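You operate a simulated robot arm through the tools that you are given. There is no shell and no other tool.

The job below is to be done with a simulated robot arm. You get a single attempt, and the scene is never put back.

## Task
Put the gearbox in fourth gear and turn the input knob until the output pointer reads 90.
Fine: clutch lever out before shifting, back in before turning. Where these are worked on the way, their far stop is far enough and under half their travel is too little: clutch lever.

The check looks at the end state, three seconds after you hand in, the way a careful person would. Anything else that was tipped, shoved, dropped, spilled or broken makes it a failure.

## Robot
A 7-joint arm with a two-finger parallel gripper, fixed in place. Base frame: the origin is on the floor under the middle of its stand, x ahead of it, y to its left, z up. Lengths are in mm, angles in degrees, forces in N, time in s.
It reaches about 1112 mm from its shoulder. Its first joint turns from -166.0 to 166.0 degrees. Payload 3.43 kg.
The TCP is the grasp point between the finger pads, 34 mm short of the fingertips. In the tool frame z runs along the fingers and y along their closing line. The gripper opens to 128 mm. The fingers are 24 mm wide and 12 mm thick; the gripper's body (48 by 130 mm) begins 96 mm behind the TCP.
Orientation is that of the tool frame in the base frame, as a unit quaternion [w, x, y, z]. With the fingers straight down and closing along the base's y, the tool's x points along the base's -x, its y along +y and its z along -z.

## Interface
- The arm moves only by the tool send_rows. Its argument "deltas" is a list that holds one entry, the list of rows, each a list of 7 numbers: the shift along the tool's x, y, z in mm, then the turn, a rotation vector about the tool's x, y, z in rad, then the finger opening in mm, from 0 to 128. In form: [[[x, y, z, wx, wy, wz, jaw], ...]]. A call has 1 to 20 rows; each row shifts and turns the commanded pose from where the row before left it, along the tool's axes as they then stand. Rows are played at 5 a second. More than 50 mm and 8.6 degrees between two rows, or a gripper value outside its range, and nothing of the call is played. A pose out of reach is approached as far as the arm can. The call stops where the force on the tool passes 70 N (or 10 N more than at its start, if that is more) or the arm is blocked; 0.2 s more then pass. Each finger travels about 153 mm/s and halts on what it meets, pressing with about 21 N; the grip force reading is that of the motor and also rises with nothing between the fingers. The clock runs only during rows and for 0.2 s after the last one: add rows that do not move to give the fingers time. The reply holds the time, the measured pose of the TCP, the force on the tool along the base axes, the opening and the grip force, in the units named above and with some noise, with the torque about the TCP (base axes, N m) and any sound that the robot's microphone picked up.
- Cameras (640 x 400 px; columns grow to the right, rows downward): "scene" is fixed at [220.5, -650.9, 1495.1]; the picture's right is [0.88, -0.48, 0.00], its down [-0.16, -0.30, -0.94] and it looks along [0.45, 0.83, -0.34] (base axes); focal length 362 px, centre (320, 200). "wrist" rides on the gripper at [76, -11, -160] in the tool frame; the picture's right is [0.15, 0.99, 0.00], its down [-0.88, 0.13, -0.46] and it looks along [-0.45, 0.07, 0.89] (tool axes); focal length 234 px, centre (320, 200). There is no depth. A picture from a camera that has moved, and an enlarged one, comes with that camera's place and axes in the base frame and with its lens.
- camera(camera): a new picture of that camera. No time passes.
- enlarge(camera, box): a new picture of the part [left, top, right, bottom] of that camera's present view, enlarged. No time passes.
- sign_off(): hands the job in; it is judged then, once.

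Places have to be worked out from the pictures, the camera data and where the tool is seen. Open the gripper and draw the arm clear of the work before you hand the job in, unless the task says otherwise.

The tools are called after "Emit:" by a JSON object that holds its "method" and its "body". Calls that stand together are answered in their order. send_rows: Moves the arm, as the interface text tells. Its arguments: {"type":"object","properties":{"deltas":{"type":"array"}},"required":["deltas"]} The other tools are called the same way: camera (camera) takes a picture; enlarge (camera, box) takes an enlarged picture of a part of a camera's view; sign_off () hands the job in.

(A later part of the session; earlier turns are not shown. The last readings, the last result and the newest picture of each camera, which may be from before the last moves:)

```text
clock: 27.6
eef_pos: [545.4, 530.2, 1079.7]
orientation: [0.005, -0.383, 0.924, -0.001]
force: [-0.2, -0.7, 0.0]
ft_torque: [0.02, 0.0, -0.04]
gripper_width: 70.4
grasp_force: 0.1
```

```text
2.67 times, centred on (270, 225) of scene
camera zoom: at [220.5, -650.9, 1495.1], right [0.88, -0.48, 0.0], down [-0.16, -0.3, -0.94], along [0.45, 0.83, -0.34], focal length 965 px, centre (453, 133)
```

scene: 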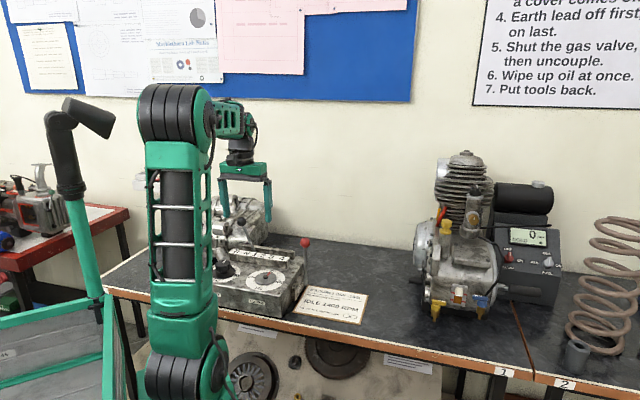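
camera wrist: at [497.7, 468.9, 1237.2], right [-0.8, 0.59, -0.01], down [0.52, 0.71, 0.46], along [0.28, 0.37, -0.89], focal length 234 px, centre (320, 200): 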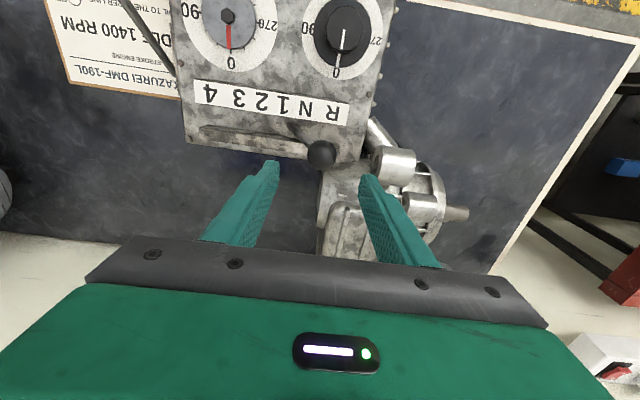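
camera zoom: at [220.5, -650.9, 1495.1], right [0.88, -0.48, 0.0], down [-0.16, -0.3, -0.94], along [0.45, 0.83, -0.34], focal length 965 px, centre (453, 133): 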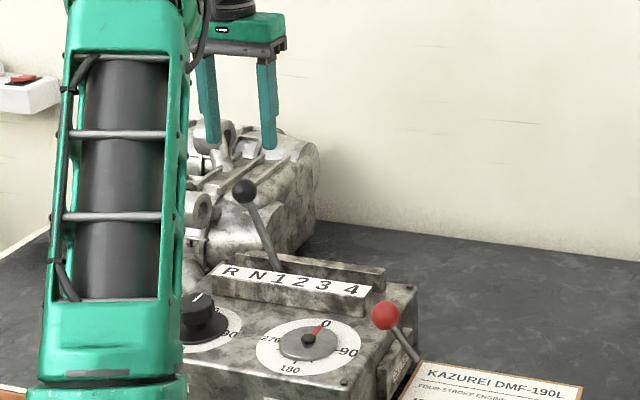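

The ball is right below at about (543, 530, 981), with clear space on both sides. I descend with the fingers straddling it and then narrow the jaws loosely to 44 mm.

Emit:
{"method": "send_rows", "body": {"deltas": [[[0, 0, 25, 0, 0, 0, 70], [0, 0, 25, 0, 0, 0, 70], [0, 0, 25, 0, 0, 0, 70], [0, 0, 22, 0, 0, 0, 70], [0, 0, 0, 0, 0, 0, 60], [0, 0, 0, 0, 0, 0, 44], [0, 0, 0, 0, 0, 0, 44]]]}}

Emit:
{"method": "camera", "body": {"camera": "wrist"}}

Emit:
{"method": "enlarge", "body": {"camera": "scene", "box": [190, 150, 350, 300]}}

```text
clock: 29.2
eef_pos: [546.1, 531.4, 983.1]
orientation: [0.006, -0.384, 0.923, -0.001]
force: [0.8, 1.0, -1.3]
ft_torque: [0.01, 0.0, 0.0]
gripper_width: 43.9
grasp_force: 0.1
```

```text
taken
camera wrist: at [498.4, 468.6, 1141.2], right [-0.8, 0.59, -0.01], down [0.52, 0.71, 0.46], along [0.28, 0.37, -0.89], focal length 234 px, centre (320, 200)
```

wrist: 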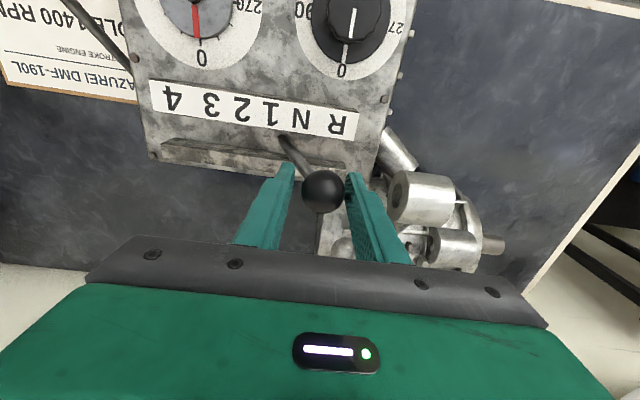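

```text
2.67 times, centred on (270, 225) of scene
camera zoom: at [220.5, -650.9, 1495.1], right [0.88, -0.48, 0.0], down [-0.16, -0.3, -0.94], along [0.45, 0.83, -0.34], focal length 965 px, centre (453, 133)
```

zoom: 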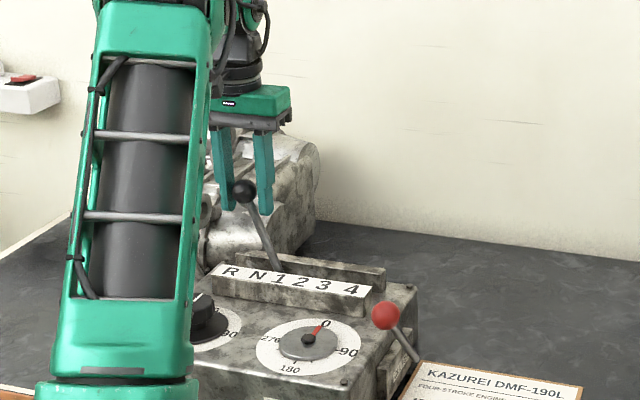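

The ball sits between the fingers. I now drive toward gear 4 (tool −y), rising slightly with the arc, and check after 40 mm.

Emit:
{"method": "send_rows", "body": {"deltas": [[[0, -8, -2, 0, 0, 0, 44], [0, -8, -3, 0, 0, 0, 44], [0, -8, -3, 0, 0, 0, 44], [0, -8, -3, 0, 0, 0, 44], [0, -8, -2, 0, 0, 0, 44], [0, 0, 0, 0, 0, 0, 44]]]}}

Emit:
{"method": "camera", "body": {"camera": "wrist"}}

Emit:
{"method": "enlarge", "body": {"camera": "scene", "box": [190, 150, 350, 300]}}

```text
clock: 30.6
eef_pos: [571.8, 503.1, 995.7]
orientation: [0.006, -0.384, 0.923, -0.002]
force: [-0.8, -1.5, 0.8]
ft_torque: [-0.01, -0.02, -0.02]
gripper_width: 44.6
grasp_force: 0.5
```

```text
taken
camera wrist: at [525.6, 440.2, 1154.3], right [-0.8, 0.59, -0.01], down [0.52, 0.71, 0.46], along [0.28, 0.37, -0.89], focal length 234 px, centre (320, 200)
```

wrist: 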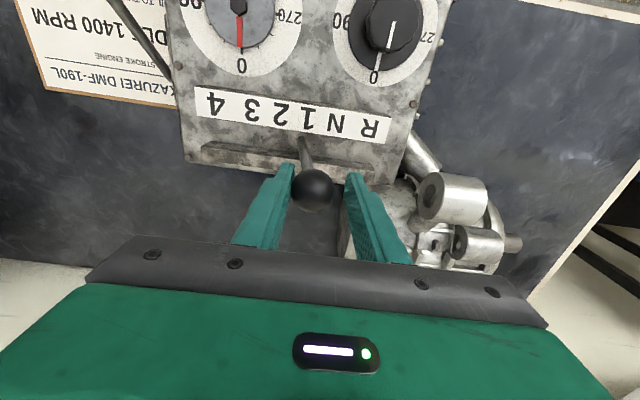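

```text
2.67 times, centred on (270, 225) of scene
camera zoom: at [220.5, -650.9, 1495.1], right [0.88, -0.48, 0.0], down [-0.16, -0.3, -0.94], along [0.45, 0.83, -0.34], focal length 965 px, centre (453, 133)
```

zoom: 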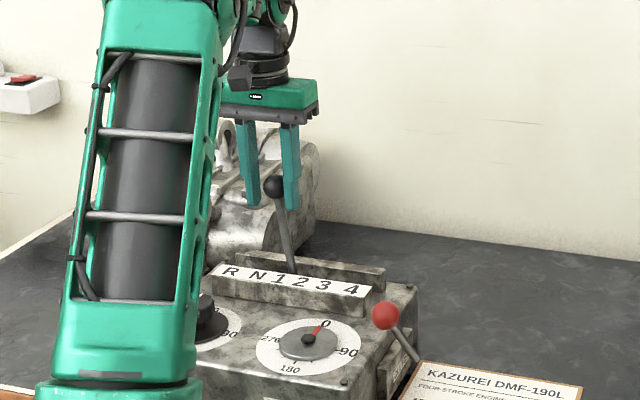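

The lever pivots as expected and has snapped into the next position (now about upright minus 8°). I continue toward 4 for another 60 mm at roughly constant height.

Emit:
{"method": "send_rows", "body": {"deltas": [[[0, -10, 0, 0, 0, 0, 44], [0, -10, 0, 0, 0, 0, 44], [0, -10, 0, 0, 0, 0, 44], [0, -10, 0, 0, 0, 0, 44], [0, -10, 0, 0, 0, 0, 44], [0, -10, 0, 0, 0, 0, 44], [0, 0, 0, 0, 0, 0, 44]]]}}

Emit:
{"method": "camera", "body": {"camera": "wrist"}}

Emit:
{"method": "enlarge", "body": {"camera": "scene", "box": [210, 170, 350, 300]}}

```text
clock: 32.2
eef_pos: [616.1, 461.1, 998.0]
orientation: [0.005, -0.384, 0.923, 0.0]
force: [-0.5, -0.2, 0.8]
ft_torque: [0.0, 0.0, -0.05]
gripper_width: 43.8
grasp_force: 0.1
```

```text
taken
camera wrist: at [568.5, 398.2, 1155.3], right [-0.8, 0.59, -0.01], down [0.52, 0.71, 0.46], along [0.28, 0.37, -0.89], focal length 234 px, centre (320, 200)
```

wrist: 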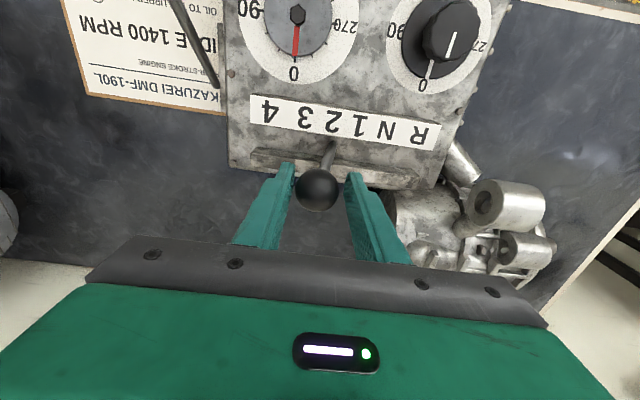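

```text
3.08 times, centred on (280, 235) of scene
camera zoom: at [220.5, -650.9, 1495.1], right [0.88, -0.48, 0.0], down [-0.16, -0.3, -0.94], along [0.45, 0.83, -0.34], focal length 1114 px, centre (443, 92)
```

zoom: 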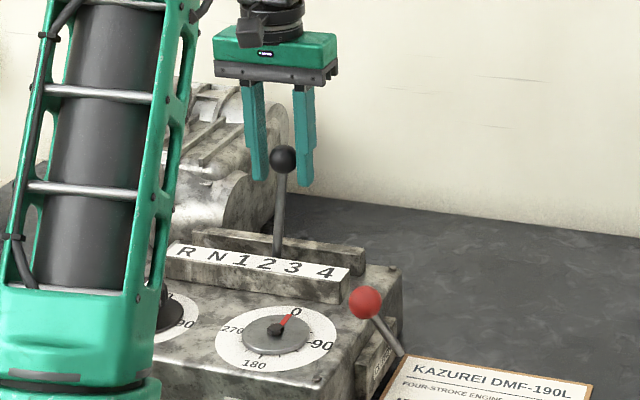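

The lever is in gear 2's position (about +8°), steps of roughly 16°. I continue toward 3, following the arc downward.

Emit:
{"method": "send_rows", "body": {"deltas": [[[0, -10, 1, 0, 0, 0, 44], [0, -10, 2, 0, 0, 0, 44], [0, -10, 3, 0, 0, 0, 44], [0, -10, 4, 0, 0, 0, 44], [0, -9, 5, 0, 0, 0, 44], [0, 0, 0, 0, 0, 0, 44]]]}}

Emit:
{"method": "camera", "body": {"camera": "wrist"}}

Emit:
{"method": "enlarge", "body": {"camera": "scene", "box": [210, 170, 350, 300]}}

```text
clock: 33.6
eef_pos: [651.2, 425.3, 982.3]
orientation: [0.005, -0.384, 0.923, -0.001]
force: [0.1, -0.1, -0.3]
ft_torque: [0.01, 0.01, 0.01]
gripper_width: 44.0
grasp_force: 0.0
```

```text
taken
camera wrist: at [603.4, 362.9, 1141.0], right [-0.8, 0.59, -0.01], down [0.52, 0.71, 0.46], along [0.28, 0.37, -0.89], focal length 234 px, centre (320, 200)
```

wrist: 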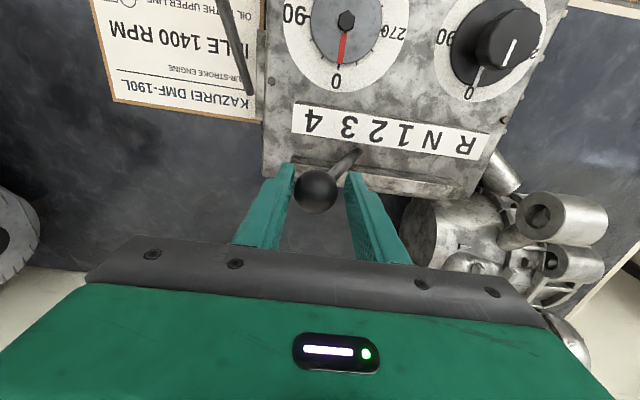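

```text
3.08 times, centred on (280, 235) of scene
camera zoom: at [220.5, -650.9, 1495.1], right [0.88, -0.48, 0.0], down [-0.16, -0.3, -0.94], along [0.45, 0.83, -0.34], focal length 1114 px, centre (443, 92)
```

zoom: 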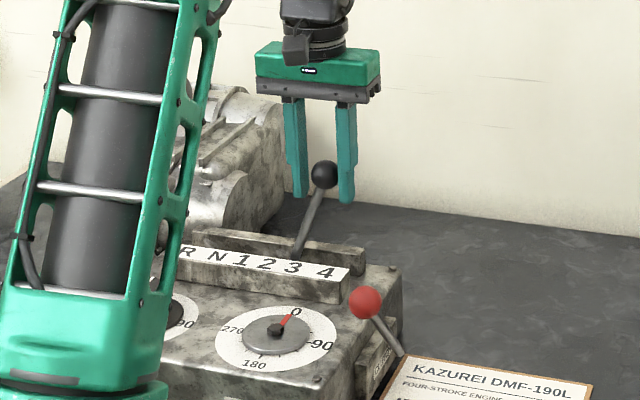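

The lever is at gear 3's position. I continue to 4 along the arc.

Emit:
{"method": "send_rows", "body": {"deltas": [[[0, -9, 4.5, 0, 0, 0, 44], [0, -9, 5, 0, 0, 0, 44], [0, -9, 5.5, 0, 0, 0, 44], [0, -9, 6, 0, 0, 0, 44], [0, -6, 4.5, 0, 0, 0, 44], [0, 0, 0, 0, 0, 0, 44]]]}}

Emit:
{"method": "camera", "body": {"camera": "wrist"}}

Emit:
{"method": "enlarge", "body": {"camera": "scene", "box": [210, 170, 350, 300]}}

```text
clock: 35.0
eef_pos: [680.4, 397.8, 958.1]
orientation: [0.006, -0.383, 0.924, -0.001]
force: [-4.6, -6.7, 25.3]
ft_torque: [1.63, 2.28, 0.19]
gripper_width: 45.6
grasp_force: 44.8
```

```text
taken
camera wrist: at [632.6, 333.9, 1116.7], right [-0.8, 0.59, -0.01], down [0.52, 0.71, 0.47], along [0.28, 0.37, -0.89], focal length 234 px, centre (320, 200)
```

wrist: 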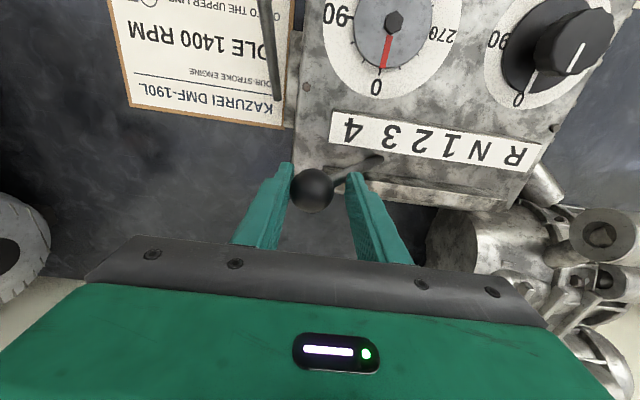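

```text
3.08 times, centred on (280, 235) of scene
camera zoom: at [220.5, -650.9, 1495.1], right [0.88, -0.48, 0.0], down [-0.16, -0.3, -0.94], along [0.45, 0.83, -0.34], focal length 1114 px, centre (443, 92)
```

zoom: 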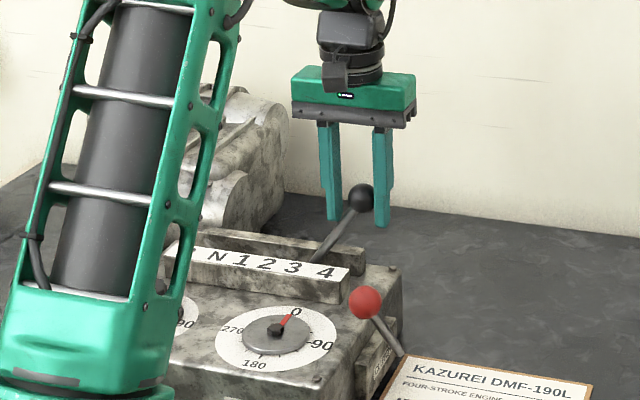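

The ball is at about (684, 391, 955), i.e. roughly +41° — gear 4's place. The finger tip presses on the sloping rod (25 N up), so I raise the tool 18 mm, then look.

Emit:
{"method": "send_rows", "body": {"deltas": [[[0, 0, -9, 0, 0, 0, 46], [0, 0, -9, 0, 0, 0, 46], [0, 0, 0, 0, 0, 0, 46]]]}}

Emit:
{"method": "enlarge", "body": {"camera": "wrist", "box": [220, 60, 420, 240]}}

Emit:
{"method": "enlarge", "body": {"camera": "scene", "box": [230, 190, 330, 290]}}

```text
clock: 35.8
eef_pos: [679.6, 397.7, 975.4]
orientation: [0.004, -0.384, 0.923, 0.0]
force: [1.2, -0.7, -1.1]
ft_torque: [-0.01, -0.02, 0.04]
gripper_width: 47.0
grasp_force: 0.9
```

```text
2.22 times, centred on (320, 150) of wrist
camera zoom: at [633.2, 334.1, 1133.7], right [-0.8, 0.59, -0.01], down [0.52, 0.71, 0.46], along [0.28, 0.37, -0.89], focal length 520 px, centre (320, 311)
```

zoom: 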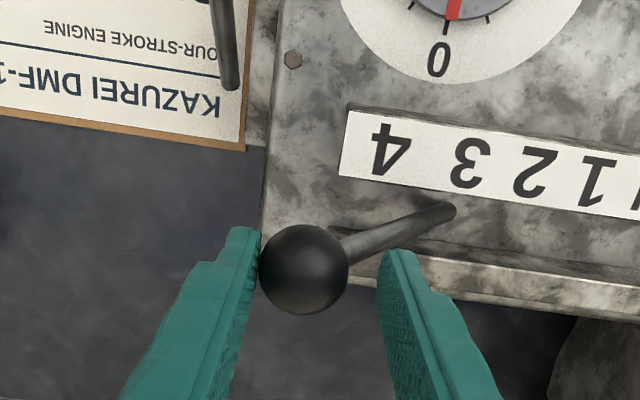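

```text
4.00 times, centred on (280, 240) of scene
camera zoom: at [220.5, -650.9, 1495.1], right [0.88, -0.48, 0.0], down [-0.16, -0.3, -0.94], along [0.45, 0.83, -0.34], focal length 1448 px, centre (480, 40)
```

zoom: 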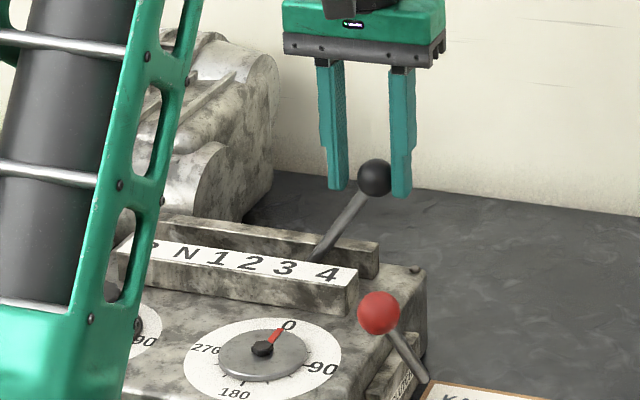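

Forces are back to zero and the lever stays put. I push gently further toward 4 to make sure it is home in its detent/end stop.

Emit:
{"method": "send_rows", "body": {"deltas": [[[0, -4, 0, 0, 0, 0, 46], [0, -4, 0, 0, 0, 0, 46], [0, -3, 0, 0, 0, 0, 46], [0, -2, 0, 0, 0, 0, 46], [0, 0, 0, 0, 0, 0, 46]]]}}

Emit:
{"method": "enlarge", "body": {"camera": "wrist", "box": [220, 60, 420, 240]}}

```text
clock: 37.0
eef_pos: [689.0, 387.8, 975.5]
orientation: [0.005, -0.384, 0.923, -0.002]
force: [0.1, 0.3, -0.4]
ft_torque: [-0.03, -0.01, 0.02]
gripper_width: 46.0
grasp_force: 0.2
```

```text
2.22 times, centred on (320, 150) of wrist
camera zoom: at [642.1, 325.7, 1134.7], right [-0.8, 0.59, -0.01], down [0.52, 0.71, 0.46], along [0.28, 0.37, -0.89], focal length 520 px, centre (320, 311)
```

zoom: 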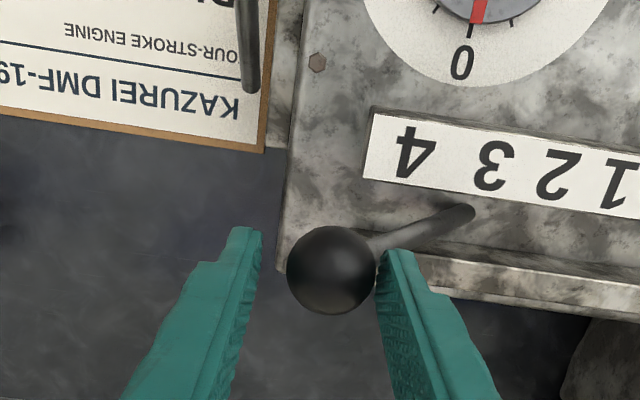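

Emit:
{"method": "send_rows", "body": {"deltas": [[[0, -2, 0, 0, 0, 0, 46], [0, -2, 0, 0, 0, 0, 46], [0, -2, 0, 0, 0, 0, 46], [0, 0, 0, 0, 0, 0, 46]]]}}

Emit:
{"method": "enlarge", "body": {"camera": "wrist", "box": [220, 60, 420, 240]}}

```text
clock: 38.0
eef_pos: [693.6, 383.2, 974.9]
orientation: [0.006, -0.384, 0.923, -0.001]
force: [-1.5, 1.3, -0.8]
ft_torque: [0.02, 0.03, 0.0]
gripper_width: 46.7
grasp_force: 0.6
```

```text
2.22 times, centred on (320, 150) of wrist
camera zoom: at [646.4, 321.1, 1133.4], right [-0.8, 0.59, -0.01], down [0.52, 0.71, 0.46], along [0.28, 0.37, -0.89], focal length 520 px, centre (320, 311)
```

zoom: 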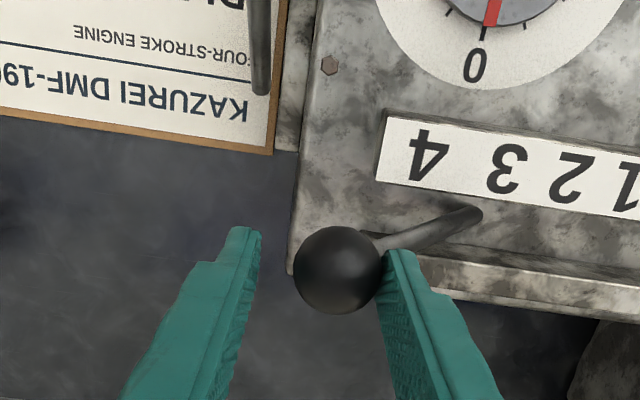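

Emit:
{"method": "send_rows", "body": {"deltas": [[[0, -2, 0, 0, 0, 0, 46], [0, -2, 0, 0, 0, 0, 46], [0, 0, 0, 0, 0, 0, 46]]]}}

Emit:
{"method": "enlarge", "body": {"camera": "wrist", "box": [220, 60, 420, 240]}}

```text
clock: 38.8
eef_pos: [696.7, 381.4, 976.0]
orientation: [0.005, -0.383, 0.924, 0.0]
force: [-0.9, -0.6, -0.3]
ft_torque: [0.01, 0.04, 0.0]
gripper_width: 46.0
grasp_force: 0.5
```

```text
2.22 times, centred on (320, 150) of wrist
camera zoom: at [649.4, 318.4, 1134.0], right [-0.8, 0.59, -0.01], down [0.52, 0.71, 0.46], along [0.28, 0.37, -0.89], focal length 520 px, centre (320, 311)
```

zoom: 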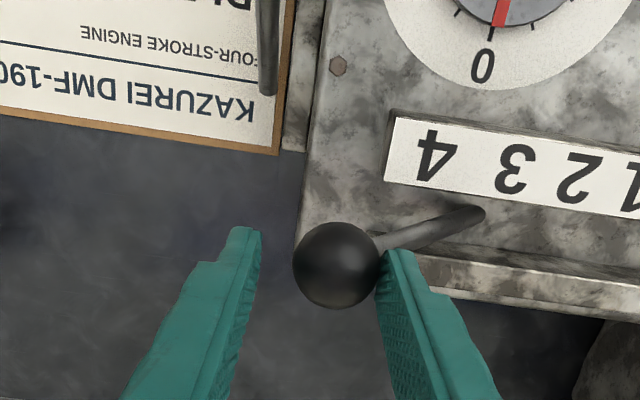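

The ball gives a little with only 1–2 N. I back the finger off to see whether the lever springs back to a detent.

Emit:
{"method": "send_rows", "body": {"deltas": [[[0, 4, 0, 0, 0, 0, 46], [0, 4, 0, 0, 0, 0, 46], [0, 0, 0, 0, 0, 0, 46], [0, 0, 0, 0, 0, 0, 46]]]}}

Emit:
{"method": "enlarge", "body": {"camera": "wrist", "box": [220, 60, 420, 240]}}

Emit:
{"method": "enlarge", "body": {"camera": "scene", "box": [230, 190, 330, 290]}}

```text
clock: 39.8
eef_pos: [691.2, 384.8, 976.0]
orientation: [0.005, -0.384, 0.923, -0.001]
force: [-0.4, -0.2, -0.2]
ft_torque: [-0.01, 0.02, 0.0]
gripper_width: 45.9
grasp_force: 0.1
```

```text
2.22 times, centred on (320, 150) of wrist
camera zoom: at [643.9, 323.2, 1134.1], right [-0.8, 0.59, -0.01], down [0.52, 0.71, 0.46], along [0.28, 0.37, -0.89], focal length 520 px, centre (320, 311)
```

zoom: 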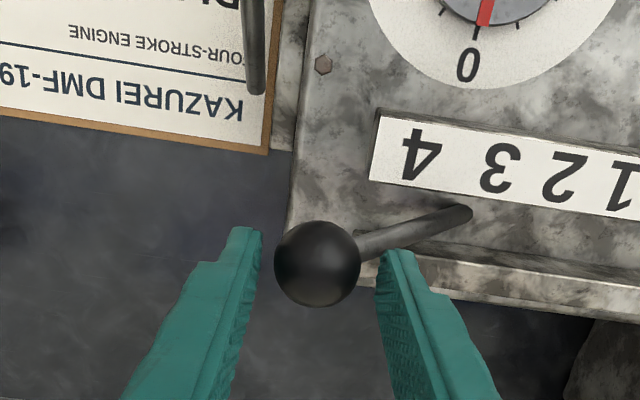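

```text
4.00 times, centred on (280, 240) of scene
camera zoom: at [220.5, -650.9, 1495.1], right [0.88, -0.48, 0.0], down [-0.16, -0.3, -0.94], along [0.45, 0.83, -0.34], focal length 1448 px, centre (480, 40)
```

zoom: 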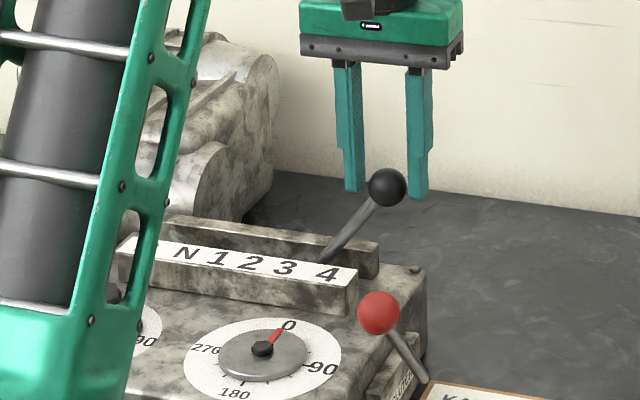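

The lever now rests about 10 mm further than before, so 4's exact detent is unclear. I nudge it back slightly with the other finger and watch whether it snaps anywhere.

Emit:
{"method": "send_rows", "body": {"deltas": [[[0, 4, 0, 0, 0, 0, 46], [0, 3, 0, 0, 0, 0, 46], [0, 3, 0, 0, 0, 0, 46], [0, 0, 0, 0, 0, 0, 46]]]}}

Emit:
{"method": "enlarge", "body": {"camera": "wrist", "box": [220, 60, 420, 240]}}

Emit:
{"method": "enlarge", "body": {"camera": "scene", "box": [230, 190, 330, 290]}}

```text
clock: 40.8
eef_pos: [684.4, 392.6, 975.4]
orientation: [0.005, -0.383, 0.924, -0.001]
force: [-0.1, -0.1, -0.1]
ft_torque: [0.01, 0.05, -0.05]
gripper_width: 46.0
grasp_force: 0.0
```

```text
2.22 times, centred on (320, 150) of wrist
camera zoom: at [636.1, 330.3, 1133.7], right [-0.8, 0.59, -0.01], down [0.52, 0.71, 0.46], along [0.28, 0.37, -0.89], focal length 520 px, centre (320, 311)
```

zoom: 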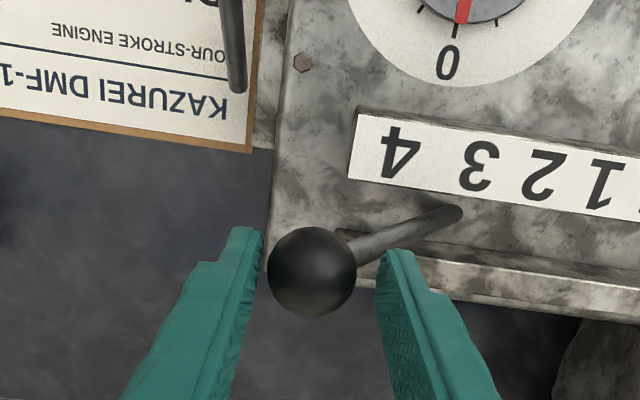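

```text
4.00 times, centred on (280, 240) of scene
camera zoom: at [220.5, -650.9, 1495.1], right [0.88, -0.48, 0.0], down [-0.16, -0.3, -0.94], along [0.45, 0.83, -0.34], focal length 1448 px, centre (480, 40)
```

zoom: 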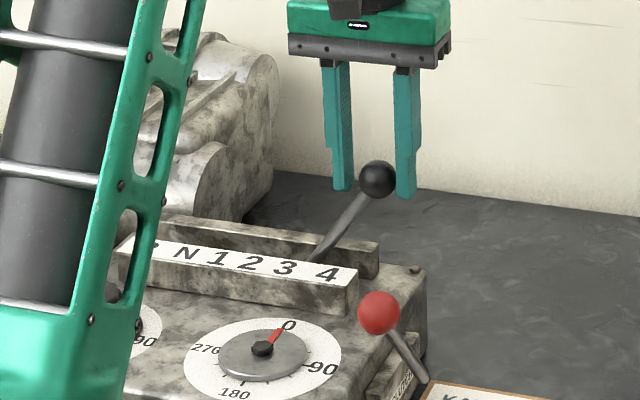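

The lever moved back by itself a little and now rests at about 41° — matching the even 16° spacing for gear 4. I open a little, lift clear, and look to confirm it holds.

Emit:
{"method": "send_rows", "body": {"deltas": [[[0, 0, 0, 0, 0, 0, 60], [0, 0, -15, 0, 0, 0, 60], [0, 0, -30, 0, 0, 0, 60], [0, 0, -30, 0, 0, 0, 60], [0, 0, -25, 0, 0, 0, 60], [0, 0, 0, 0, 0, 0, 60]]]}}

Emit:
{"method": "enlarge", "body": {"camera": "scene", "box": [230, 190, 330, 290]}}

Emit:
{"method": "enlarge", "body": {"camera": "wrist", "box": [220, 60, 420, 240]}}

```text
clock: 42.2
eef_pos: [682.9, 392.3, 1076.3]
orientation: [0.005, -0.384, 0.923, -0.002]
force: [-0.5, -0.5, 0.5]
ft_torque: [0.0, 0.03, 0.04]
gripper_width: 60.1
grasp_force: 0.0
```

```text
4.00 times, centred on (280, 240) of scene
camera zoom: at [220.5, -650.9, 1495.1], right [0.88, -0.48, 0.0], down [-0.16, -0.3, -0.94], along [0.45, 0.83, -0.34], focal length 1448 px, centre (480, 40)
```

zoom: 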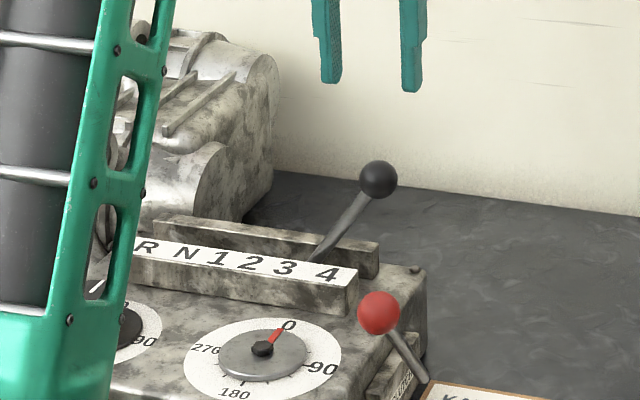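

```text
2.22 times, centred on (320, 150) of wrist
camera zoom: at [635.4, 329.7, 1233.7], right [-0.8, 0.59, -0.01], down [0.52, 0.71, 0.46], along [0.28, 0.37, -0.89], focal length 520 px, centre (320, 311)
```

zoom: 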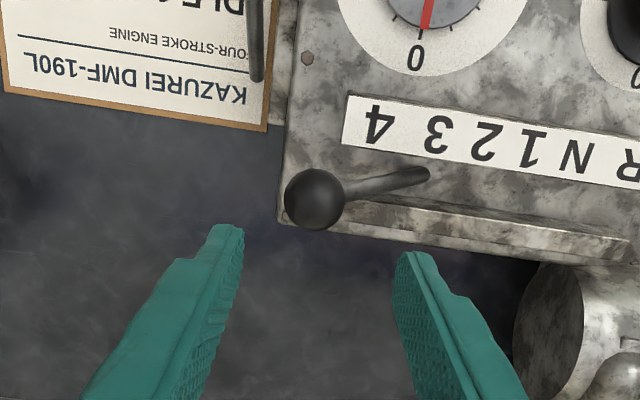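

Shift lever holds at the "4" end. Now I travel to the front side of the clutch ball, closing the jaws, and will then push it back to vertical.

Emit:
{"method": "send_rows", "body": {"deltas": [[[39, -11.4, 0, 0, 0, 0, 40], [39, -11.4, 0, 0, 0, 0, 20], [39, -11.4, 0, 0, 0, 0, 0], [39, -11.4, 0, 0, 0, 0, 0], [39, -11.4, 0, 0, 0, 0, 0], [0, 0, 35, 0, 0, 0, 0], [0, 0, 35, 0, 0, 0, 0], [0, 0, 0, 0, 0, 0, 0], [0, 0, 0, 0, 0, 0, 0]]]}}

Emit:
{"method": "camera", "body": {"camera": "wrist"}}

Emit:
{"method": "enlarge", "body": {"camera": "scene", "box": [230, 180, 350, 300]}}

```text
clock: 44.2
eef_pos: [585.9, 213.9, 1002.7]
orientation: [0.006, -0.383, 0.924, -0.002]
force: [0.8, 0.0, 0.6]
ft_torque: [-0.01, 0.02, -0.01]
gripper_width: 0.0
grasp_force: 21.1
```

```text
taken
camera wrist: at [539.0, 151.6, 1161.6], right [-0.8, 0.59, -0.01], down [0.52, 0.71, 0.46], along [0.28, 0.37, -0.89], focal length 234 px, centre (320, 200)
```

wrist: 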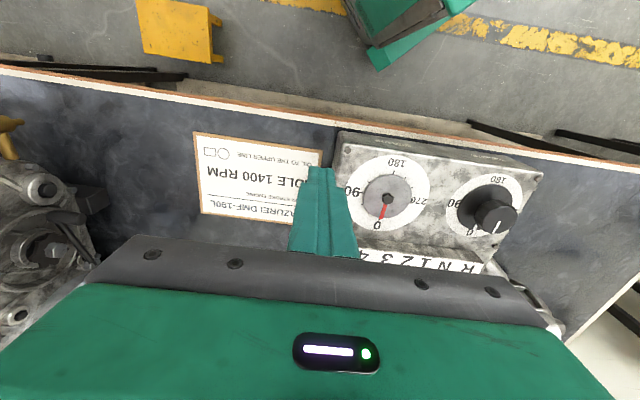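

```text
3.33 times, centred on (290, 240) of scene
camera zoom: at [220.5, -650.9, 1495.1], right [0.88, -0.48, 0.0], down [-0.16, -0.3, -0.94], along [0.45, 0.83, -0.34], focal length 1207 px, centre (420, 67)
```

zoom: 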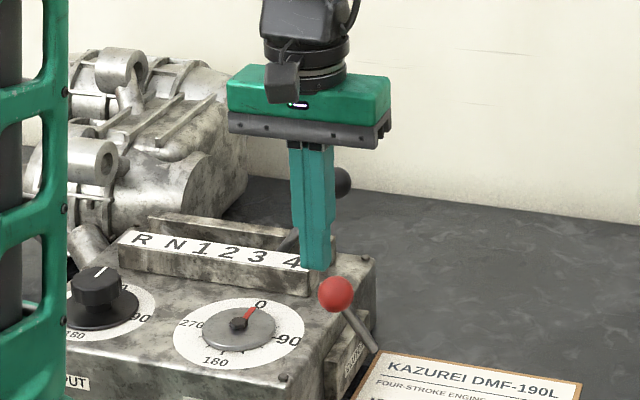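

I descend in front of the ball and begin pushing it back (tool −x).

Emit:
{"method": "send_rows", "body": {"deltas": [[[0, 0, 33, 0, 0, 0, 0], [0, 0, 33, 0, 0, 0, 0], [0, 0, 0, 0, 0, 0, 0], [-8, 0, 0, 0, 0, 0, 0], [-8, 0, 0, 0, 0, 0, 0], [-8, 0, 0, 0, 0, 0, 0], [-8, 0, 0, 0, 0, 0, 0], [-8, 0, 0, 0, 0, 0, 0], [0, 0, 0, 0, 0, 0, 0]]]}}

Emit:
{"method": "enlarge", "body": {"camera": "scene", "box": [230, 180, 350, 300]}}

```text
clock: 46.2
eef_pos: [615.0, 243.0, 938.8]
orientation: [0.006, -0.383, 0.924, -0.001]
force: [0.5, -0.3, -0.3]
ft_torque: [0.0, -0.01, 0.01]
gripper_width: 0.0
grasp_force: 20.9
```

```text
3.33 times, centred on (290, 240) of scene
camera zoom: at [220.5, -650.9, 1495.1], right [0.88, -0.48, 0.0], down [-0.16, -0.3, -0.94], along [0.45, 0.83, -0.34], focal length 1207 px, centre (420, 67)
```

zoom: 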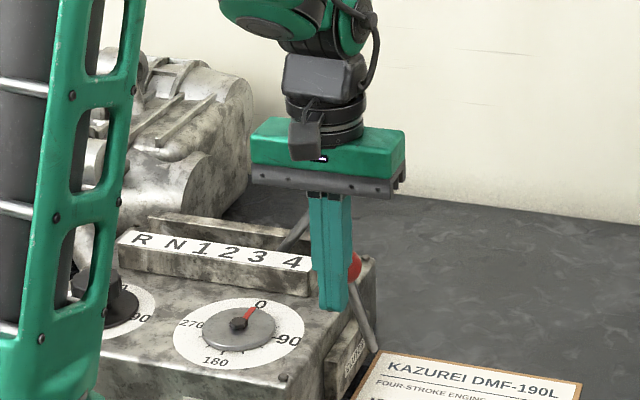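

The ball is going back with the finger, without noticeable force. I continue most of the way.

Emit:
{"method": "send_rows", "body": {"deltas": [[[-8, 0, -1, 0, 0, 0, 0], [-8, 0, -1, 0, 0, 0, 0], [-8, 0, -1, 0, 0, 0, 0], [-8, 0, -1, 0, 0, 0, 0], [-8, 0, 0, 0, 0, 0, 0], [-8, 0, 0, 0, 0, 0, 0], [-8, 0, 0, 0, 0, 0, 0], [-8, 0, 0, 0, 0, 0, 0], [0, 0, 0, 0, 0, 0, 0]]]}}

Emit:
{"method": "enlarge", "body": {"camera": "scene", "box": [230, 180, 350, 300]}}

```text
clock: 48.2
eef_pos: [658.1, 287.5, 943.0]
orientation: [0.005, -0.383, 0.924, -0.001]
force: [-0.9, 0.1, 0.2]
ft_torque: [0.02, -0.01, 0.0]
gripper_width: 0.0
grasp_force: 20.9
```

```text
3.33 times, centred on (290, 240) of scene
camera zoom: at [220.5, -650.9, 1495.1], right [0.88, -0.48, 0.0], down [-0.16, -0.3, -0.94], along [0.45, 0.83, -0.34], focal length 1207 px, centre (420, 67)
```

zoom: 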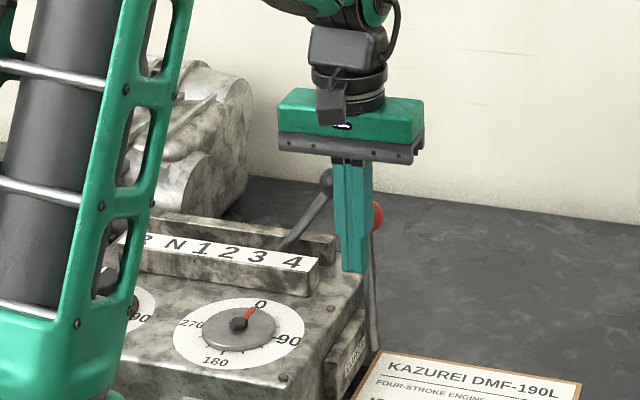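

Nearly upright. I push in smaller steps toward the stop, watching the force.

Emit:
{"method": "send_rows", "body": {"deltas": [[[-4, 0, 0, 0, 0, 0, 0], [-4, 0, 0, 0, 0, 0, 0], [-4, 0, 0, 0, 0, 0, 0], [-3, 0, 0, 0, 0, 0, 0], [0, 0, 0, 0, 0, 0, 0]]]}}

Emit:
{"method": "enlarge", "body": {"camera": "scene", "box": [270, 200, 350, 300]}}

```text
clock: 49.4
eef_pos: [670.4, 300.4, 943.9]
orientation: [0.005, -0.383, 0.924, -0.002]
force: [0.5, 0.0, -0.1]
ft_torque: [0.01, -0.03, 0.03]
gripper_width: 0.0
grasp_force: 21.0
```

```text
4.00 times, centred on (310, 250) of scene
camera zoom: at [220.5, -650.9, 1495.1], right [0.88, -0.48, 0.0], down [-0.16, -0.3, -0.94], along [0.45, 0.83, -0.34], focal length 1448 px, centre (360, 0)
```

zoom: 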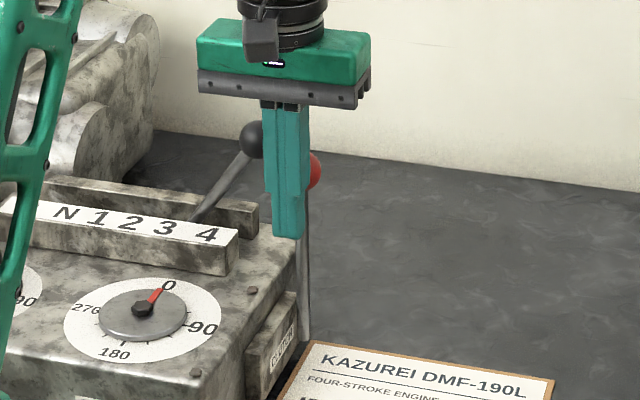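

Emit:
{"method": "send_rows", "body": {"deltas": [[[-2, 0, 0, 0, 0, 0, 0], [-2, 0, 0, 0, 0, 0, 0], [0, 0, 0, 0, 0, 0, 0]]]}}

Emit:
{"method": "enlarge", "body": {"camera": "scene", "box": [270, 200, 350, 300]}}

```text
clock: 50.2
eef_pos: [673.2, 301.7, 943.7]
orientation: [0.005, -0.383, 0.924, -0.002]
force: [-0.8, -0.7, -0.2]
ft_torque: [0.02, 0.01, -0.01]
gripper_width: 0.2
grasp_force: 20.7
```

```text
4.00 times, centred on (310, 250) of scene
camera zoom: at [220.5, -650.9, 1495.1], right [0.88, -0.48, 0.0], down [-0.16, -0.3, -0.94], along [0.45, 0.83, -0.34], focal length 1448 px, centre (360, 0)
```

zoom: 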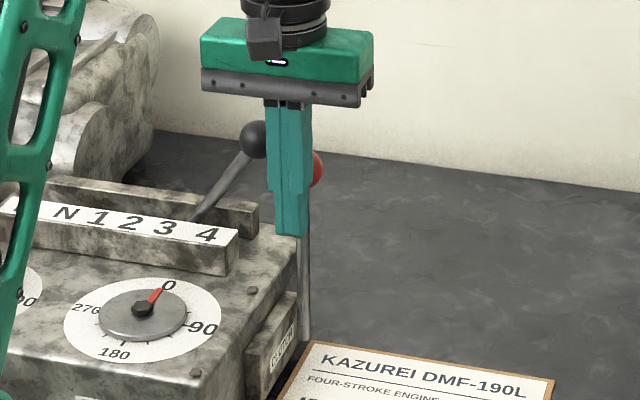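

Emit:
{"method": "send_rows", "body": {"deltas": [[[-2, 0, 0, 0, 0, 0, 0], [-2, 0, 0, 0, 0, 0, 0], [0, 0, 0, 0, 0, 0, 0]]]}}

Emit:
{"method": "enlarge", "body": {"camera": "scene", "box": [270, 200, 350, 300]}}

```text
clock: 51.0
eef_pos: [674.5, 303.3, 943.1]
orientation: [0.003, -0.383, 0.924, -0.001]
force: [-16.7, -17.1, 3.3]
ft_torque: [0.24, -0.21, 0.0]
gripper_width: 0.0
grasp_force: 20.7
```

```text
4.00 times, centred on (310, 250) of scene
camera zoom: at [220.5, -650.9, 1495.1], right [0.88, -0.48, 0.0], down [-0.16, -0.3, -0.94], along [0.45, 0.83, -0.34], focal length 1448 px, centre (360, 0)
```

zoom: 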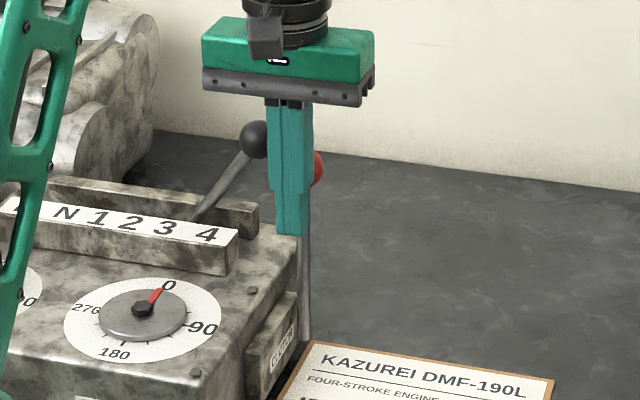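

The force rose to 24 N with the lever upright: the clutch is back in against its stop. I back off, lift, and travel over to the input knob.

Emit:
{"method": "send_rows", "body": {"deltas": [[[10, 0, 0, 0, 0, 0, 0], [10, 0, 0, 0, 0, 0, 0], [0, 0, -30, 0, 0, 0, 0], [0, 0, -30, 0, 0, 0, 0], [0, 0, -30, 0, 0, 0, 0], [0, 0, -30, 0, 0, 0, 30], [6.8, 37.4, 0, 0, 0, 0, 60], [6.8, 37.4, 0, 0, 0, 0, 80], [6.8, 37.4, 0, 0, 0, 0, 80], [6.8, 37.4, 0, 0, 0, 0, 80], [6.8, 37.4, 0, 0, 0, 0, 80], [6.8, 37.4, 0, 0, 0, 0, 80], [6.8, 37.4, 0, 0, 0, 0, 80], [0, 0, 0, 0, 0, 0, 80], [0, 0, 0, 0, 0, 0, 80]]]}}

Emit:
{"method": "camera", "body": {"camera": "wrist"}}

Emit:
{"method": "camera", "body": {"camera": "scene"}}

```text
clock: 54.2
eef_pos: [442.3, 440.7, 1059.7]
orientation: [0.005, -0.383, 0.924, 0.0]
force: [-0.1, -0.1, -0.2]
ft_torque: [0.0, 0.0, -0.01]
gripper_width: 79.9
grasp_force: 0.0
```

```text
taken
camera wrist: at [395.7, 378.2, 1217.4], right [-0.8, 0.59, -0.01], down [0.52, 0.71, 0.46], along [0.28, 0.37, -0.89], focal length 234 px, centre (320, 200)
```

wrist: 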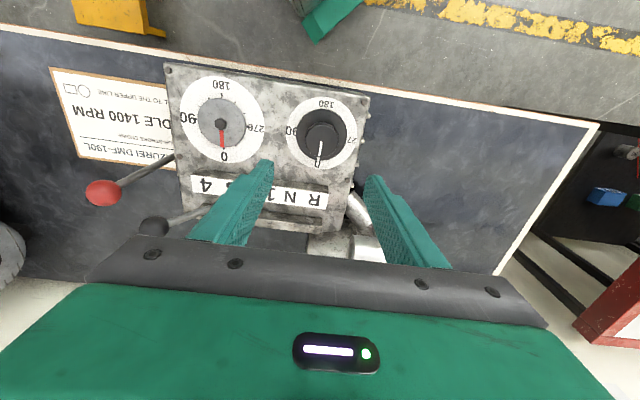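

```text
taken
```

scene: 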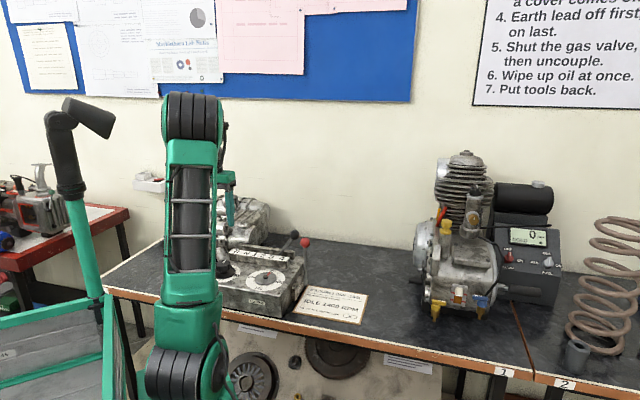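

The tool is above the knob. I zoom in on the knob and both dials, and re-check the levers.

Emit:
{"method": "enlarge", "body": {"camera": "wrist", "box": [270, 80, 380, 190]}}

Emit:
{"method": "enlarge", "body": {"camera": "wrist", "box": [150, 50, 300, 200]}}

Emit:
{"method": "enlarge", "body": {"camera": "scene", "box": [215, 215, 335, 315]}}

```text
3.64 times, centred on (325, 135) of wrist
camera zoom: at [395.7, 378.2, 1217.4], right [-0.8, 0.59, -0.01], down [0.52, 0.71, 0.46], along [0.28, 0.37, -0.89], focal length 852 px, centre (302, 436)
```

zoom: 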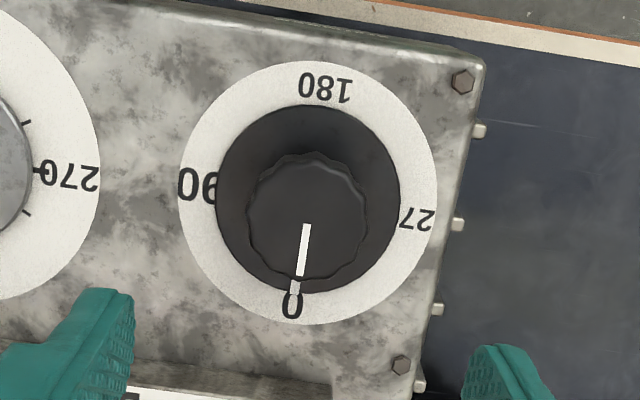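

```text
2.67 times, centred on (225, 125) of wrist
camera zoom: at [395.7, 378.2, 1217.4], right [-0.8, 0.59, -0.01], down [0.52, 0.71, 0.46], along [0.28, 0.37, -0.89], focal length 624 px, centre (573, 400)
```

zoom: 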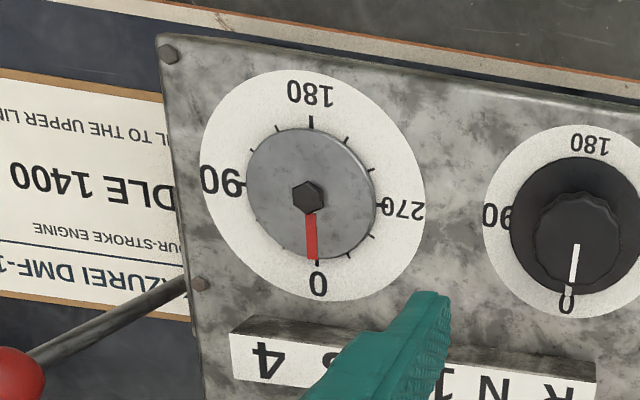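

```text
4.00 times, centred on (275, 265) of scene
camera zoom: at [220.5, -650.9, 1495.1], right [0.88, -0.48, 0.0], down [-0.16, -0.3, -0.94], along [0.45, 0.83, -0.34], focal length 1448 px, centre (500, -60)
```

zoom: 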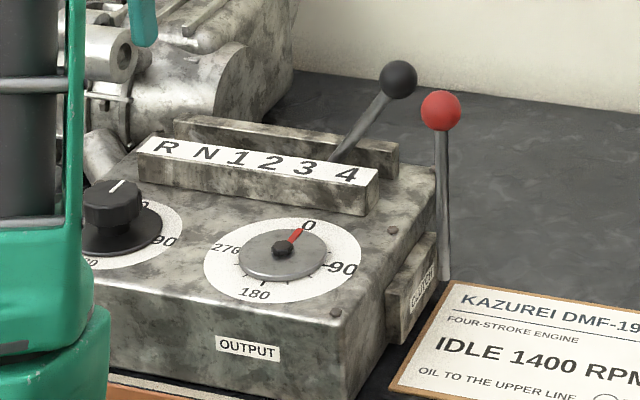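

Clutch lever upright, shift lever at 4, both pointers at 0. The knob's fluted grip is about 48 mm wide with its top at z ≈ 880 over a wide skirt, centred near (442, 441). I descend so the fingertips reach about z 863, just above the skirt.

Emit:
{"method": "send_rows", "body": {"deltas": [[[0, 0, 40, 0, 0, 0, 80], [0, 0, 40, 0, 0, 0, 80], [0, 0, 35, 0, 0, 0, 80], [0, 0, 25, 0, 0, 0, 80], [0, 0, 0, 0, 0, 0, 80], [0, 0, 0, 0, 0, 0, 80]]]}}

Emit:
{"method": "camera", "body": {"camera": "wrist"}}

Emit:
{"method": "enlarge", "body": {"camera": "scene", "box": [195, 170, 335, 310]}}

```text
clock: 55.6
eef_pos: [441.6, 440.8, 919.8]
orientation: [0.005, -0.384, 0.923, 0.0]
force: [-0.2, 0.2, -0.6]
ft_torque: [0.03, 0.02, -0.03]
gripper_width: 80.2
grasp_force: 0.0
```

```text
taken
camera wrist: at [395.3, 378.5, 1077.8], right [-0.8, 0.59, -0.01], down [0.52, 0.71, 0.46], along [0.28, 0.37, -0.89], focal length 234 px, centre (320, 200)
```

wrist: 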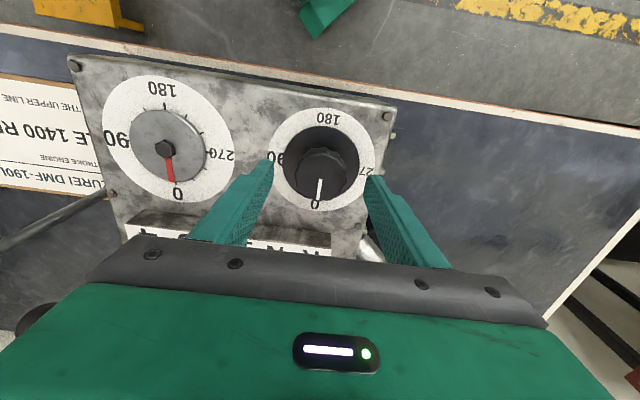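

```text
2.86 times, centred on (265, 240) of scene
camera zoom: at [220.5, -650.9, 1495.1], right [0.88, -0.48, 0.0], down [-0.16, -0.3, -0.94], along [0.45, 0.83, -0.34], focal length 1034 px, centre (477, 86)
```

zoom: 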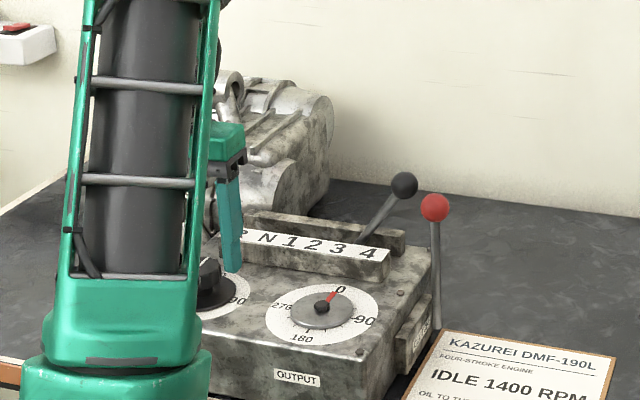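

Emit:
{"method": "enlarge", "body": {"camera": "wrist", "box": [250, 90, 390, 220]}}

```text
3.08 times, centred on (320, 155) of wrist
camera zoom: at [395.3, 378.5, 1077.8], right [-0.8, 0.59, -0.01], down [0.52, 0.71, 0.46], along [0.28, 0.37, -0.89], focal length 720 px, centre (320, 338)
```

zoom: 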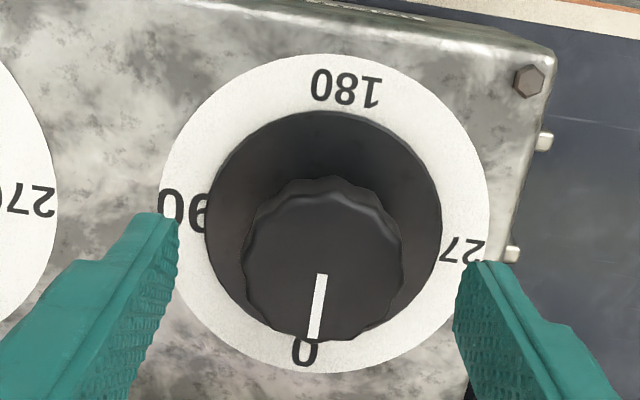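

The knob centre is confirmed at about (442, 441.5). I lower 21 mm more and close gently on the fluted grip.

Emit:
{"method": "send_rows", "body": {"deltas": [[[0, 0, 8, 0, 0, 0, 70], [0, 0, 7, 0, 0, 0, 64], [0, 0, 6, 0, 0, 0, 60], [0, 0, 0, 0, 0, 0, 50], [0, 0, 0, 0, 0, 0, 42], [0, 0, 0, 0, 0, 0, 40], [0, 0, 0, 0, 0, 0, 40]]]}}

Emit:
{"method": "enlarge", "body": {"camera": "wrist", "box": [70, 60, 390, 260]}}

```text
clock: 57.2
eef_pos: [442.0, 440.9, 899.3]
orientation: [0.005, -0.384, 0.923, -0.001]
force: [-11.4, 14.3, -3.8]
ft_torque: [1.42, 0.64, 0.01]
gripper_width: 47.6
grasp_force: 45.1
```

```text
2.00 times, centred on (230, 160) of wrist
camera zoom: at [395.4, 379.4, 1057.6], right [-0.81, 0.59, -0.01], down [0.52, 0.72, 0.46], along [0.28, 0.37, -0.89], focal length 468 px, centre (500, 280)
```

zoom: 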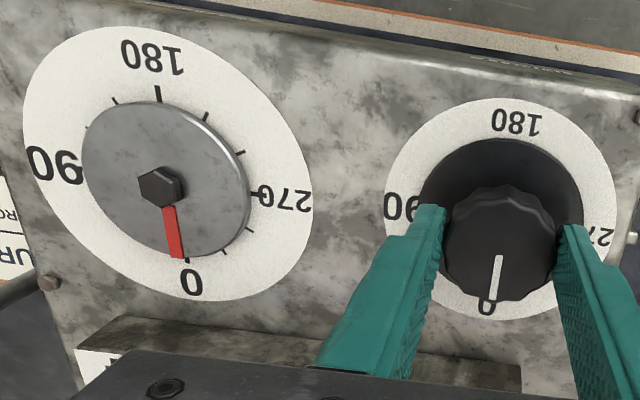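

Gripped at 47.6 mm. There's a side load of 18 N, so I shift 1 mm to relieve it and then turn clockwise (tool +z) by about 11° to see how the output responds.

Emit:
{"method": "send_rows", "body": {"deltas": [[[0, 1, 0, 0, 0, 0, 40], [0, 0, 0, 0, 0, 0.1, 40], [0, 0, 0, 0, 0, 0.1, 40], [0, 0, 0, 0, 0, 0, 40]]]}}

Emit:
{"method": "enlarge", "body": {"camera": "scene", "box": [230, 250, 310, 310]}}

Emit:
{"method": "enlarge", "body": {"camera": "wrist", "box": [70, 60, 390, 260]}}

```text
clock: 58.2
eef_pos: [442.0, 442.1, 901.0]
orientation: [0.005, -0.29, 0.957, -0.001]
force: [-14.9, 6.5, -4.1]
ft_torque: [0.35, 1.2, 0.0]
gripper_width: 47.7
grasp_force: 44.8
```

```text
6.67 times, centred on (270, 280) of scene
camera zoom: at [220.5, -650.9, 1495.1], right [0.88, -0.48, 0.0], down [-0.16, -0.3, -0.94], along [0.45, 0.83, -0.34], focal length 2414 px, centre (653, -333)
```

zoom: 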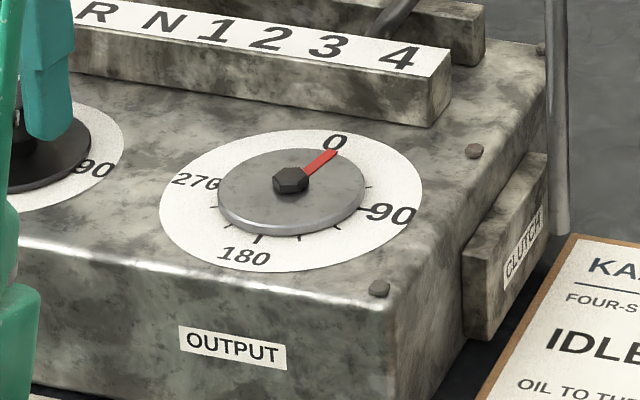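

```text
2.00 times, centred on (230, 160) of wrist
camera zoom: at [383.8, 390.6, 1057.7], right [-0.67, 0.74, -0.01], down [0.66, 0.6, 0.46], along [0.35, 0.31, -0.89], focal length 468 px, centre (500, 280)
```

zoom: 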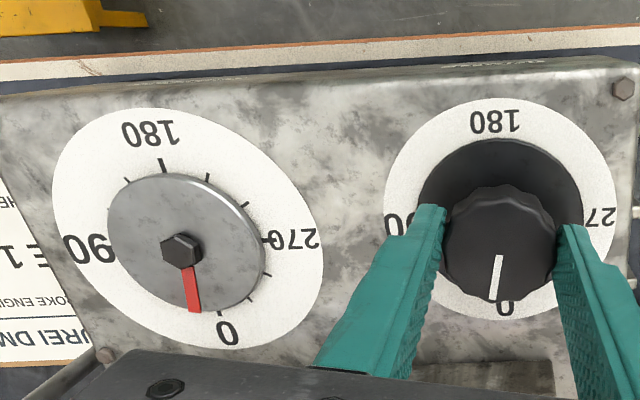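

The knob turned with the gripper (about 11.5°) and the output pointer moved clockwise to about 15–20°, so the direction is right and the output turns faster than the input. I turn another 17° and measure again.

Emit:
{"method": "send_rows", "body": {"deltas": [[[0, 0.7, 0, 0, 0, 0.1, 40], [0, 0, 0, 0, 0, 0.1, 40], [0, 0, 0, 0, 0, 0.1, 40], [0, 0, 0, 0, 0, 0, 40]]]}}

Emit:
{"method": "enlarge", "body": {"camera": "scene", "box": [240, 255, 300, 300]}}

Emit:
{"method": "enlarge", "body": {"camera": "wrist", "box": [70, 60, 390, 260]}}

```text
clock: 59.2
eef_pos: [442.9, 443.6, 900.3]
orientation: [0.005, -0.143, 0.99, -0.001]
force: [-18.2, -7.0, -15.1]
ft_torque: [0.17, 0.62, -0.04]
gripper_width: 47.6
grasp_force: 44.8
```

```text
8.89 times, centred on (270, 278) of scene
camera zoom: at [220.5, -650.9, 1495.1], right [0.88, -0.48, 0.0], down [-0.16, -0.3, -0.94], along [0.45, 0.83, -0.34], focal length 3218 px, centre (764, -489)
```

zoom: 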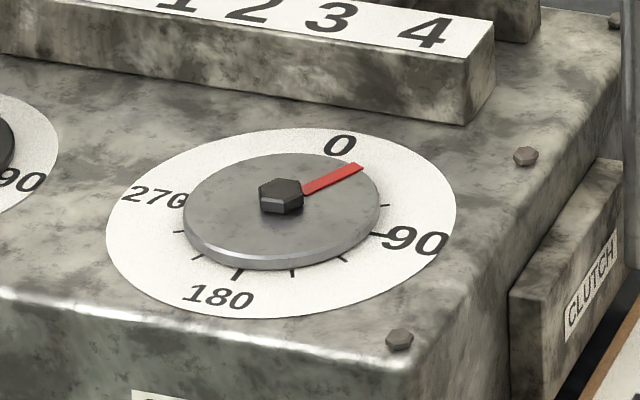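

```text
2.00 times, centred on (230, 160) of wrist
camera zoom: at [370.9, 410.4, 1057.7], right [-0.42, 0.91, 0.0], down [0.8, 0.37, 0.46], along [0.42, 0.19, -0.89], focal length 468 px, centre (500, 280)
```

zoom: 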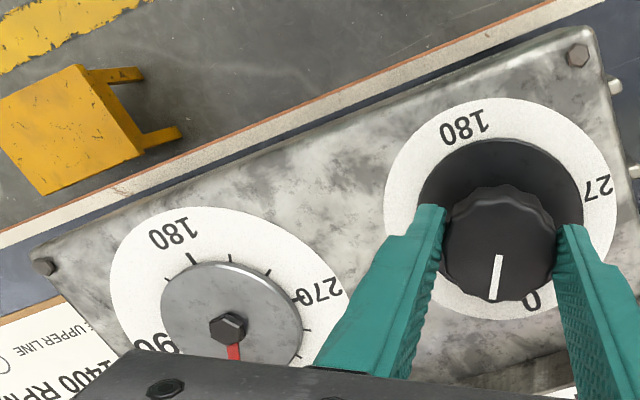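

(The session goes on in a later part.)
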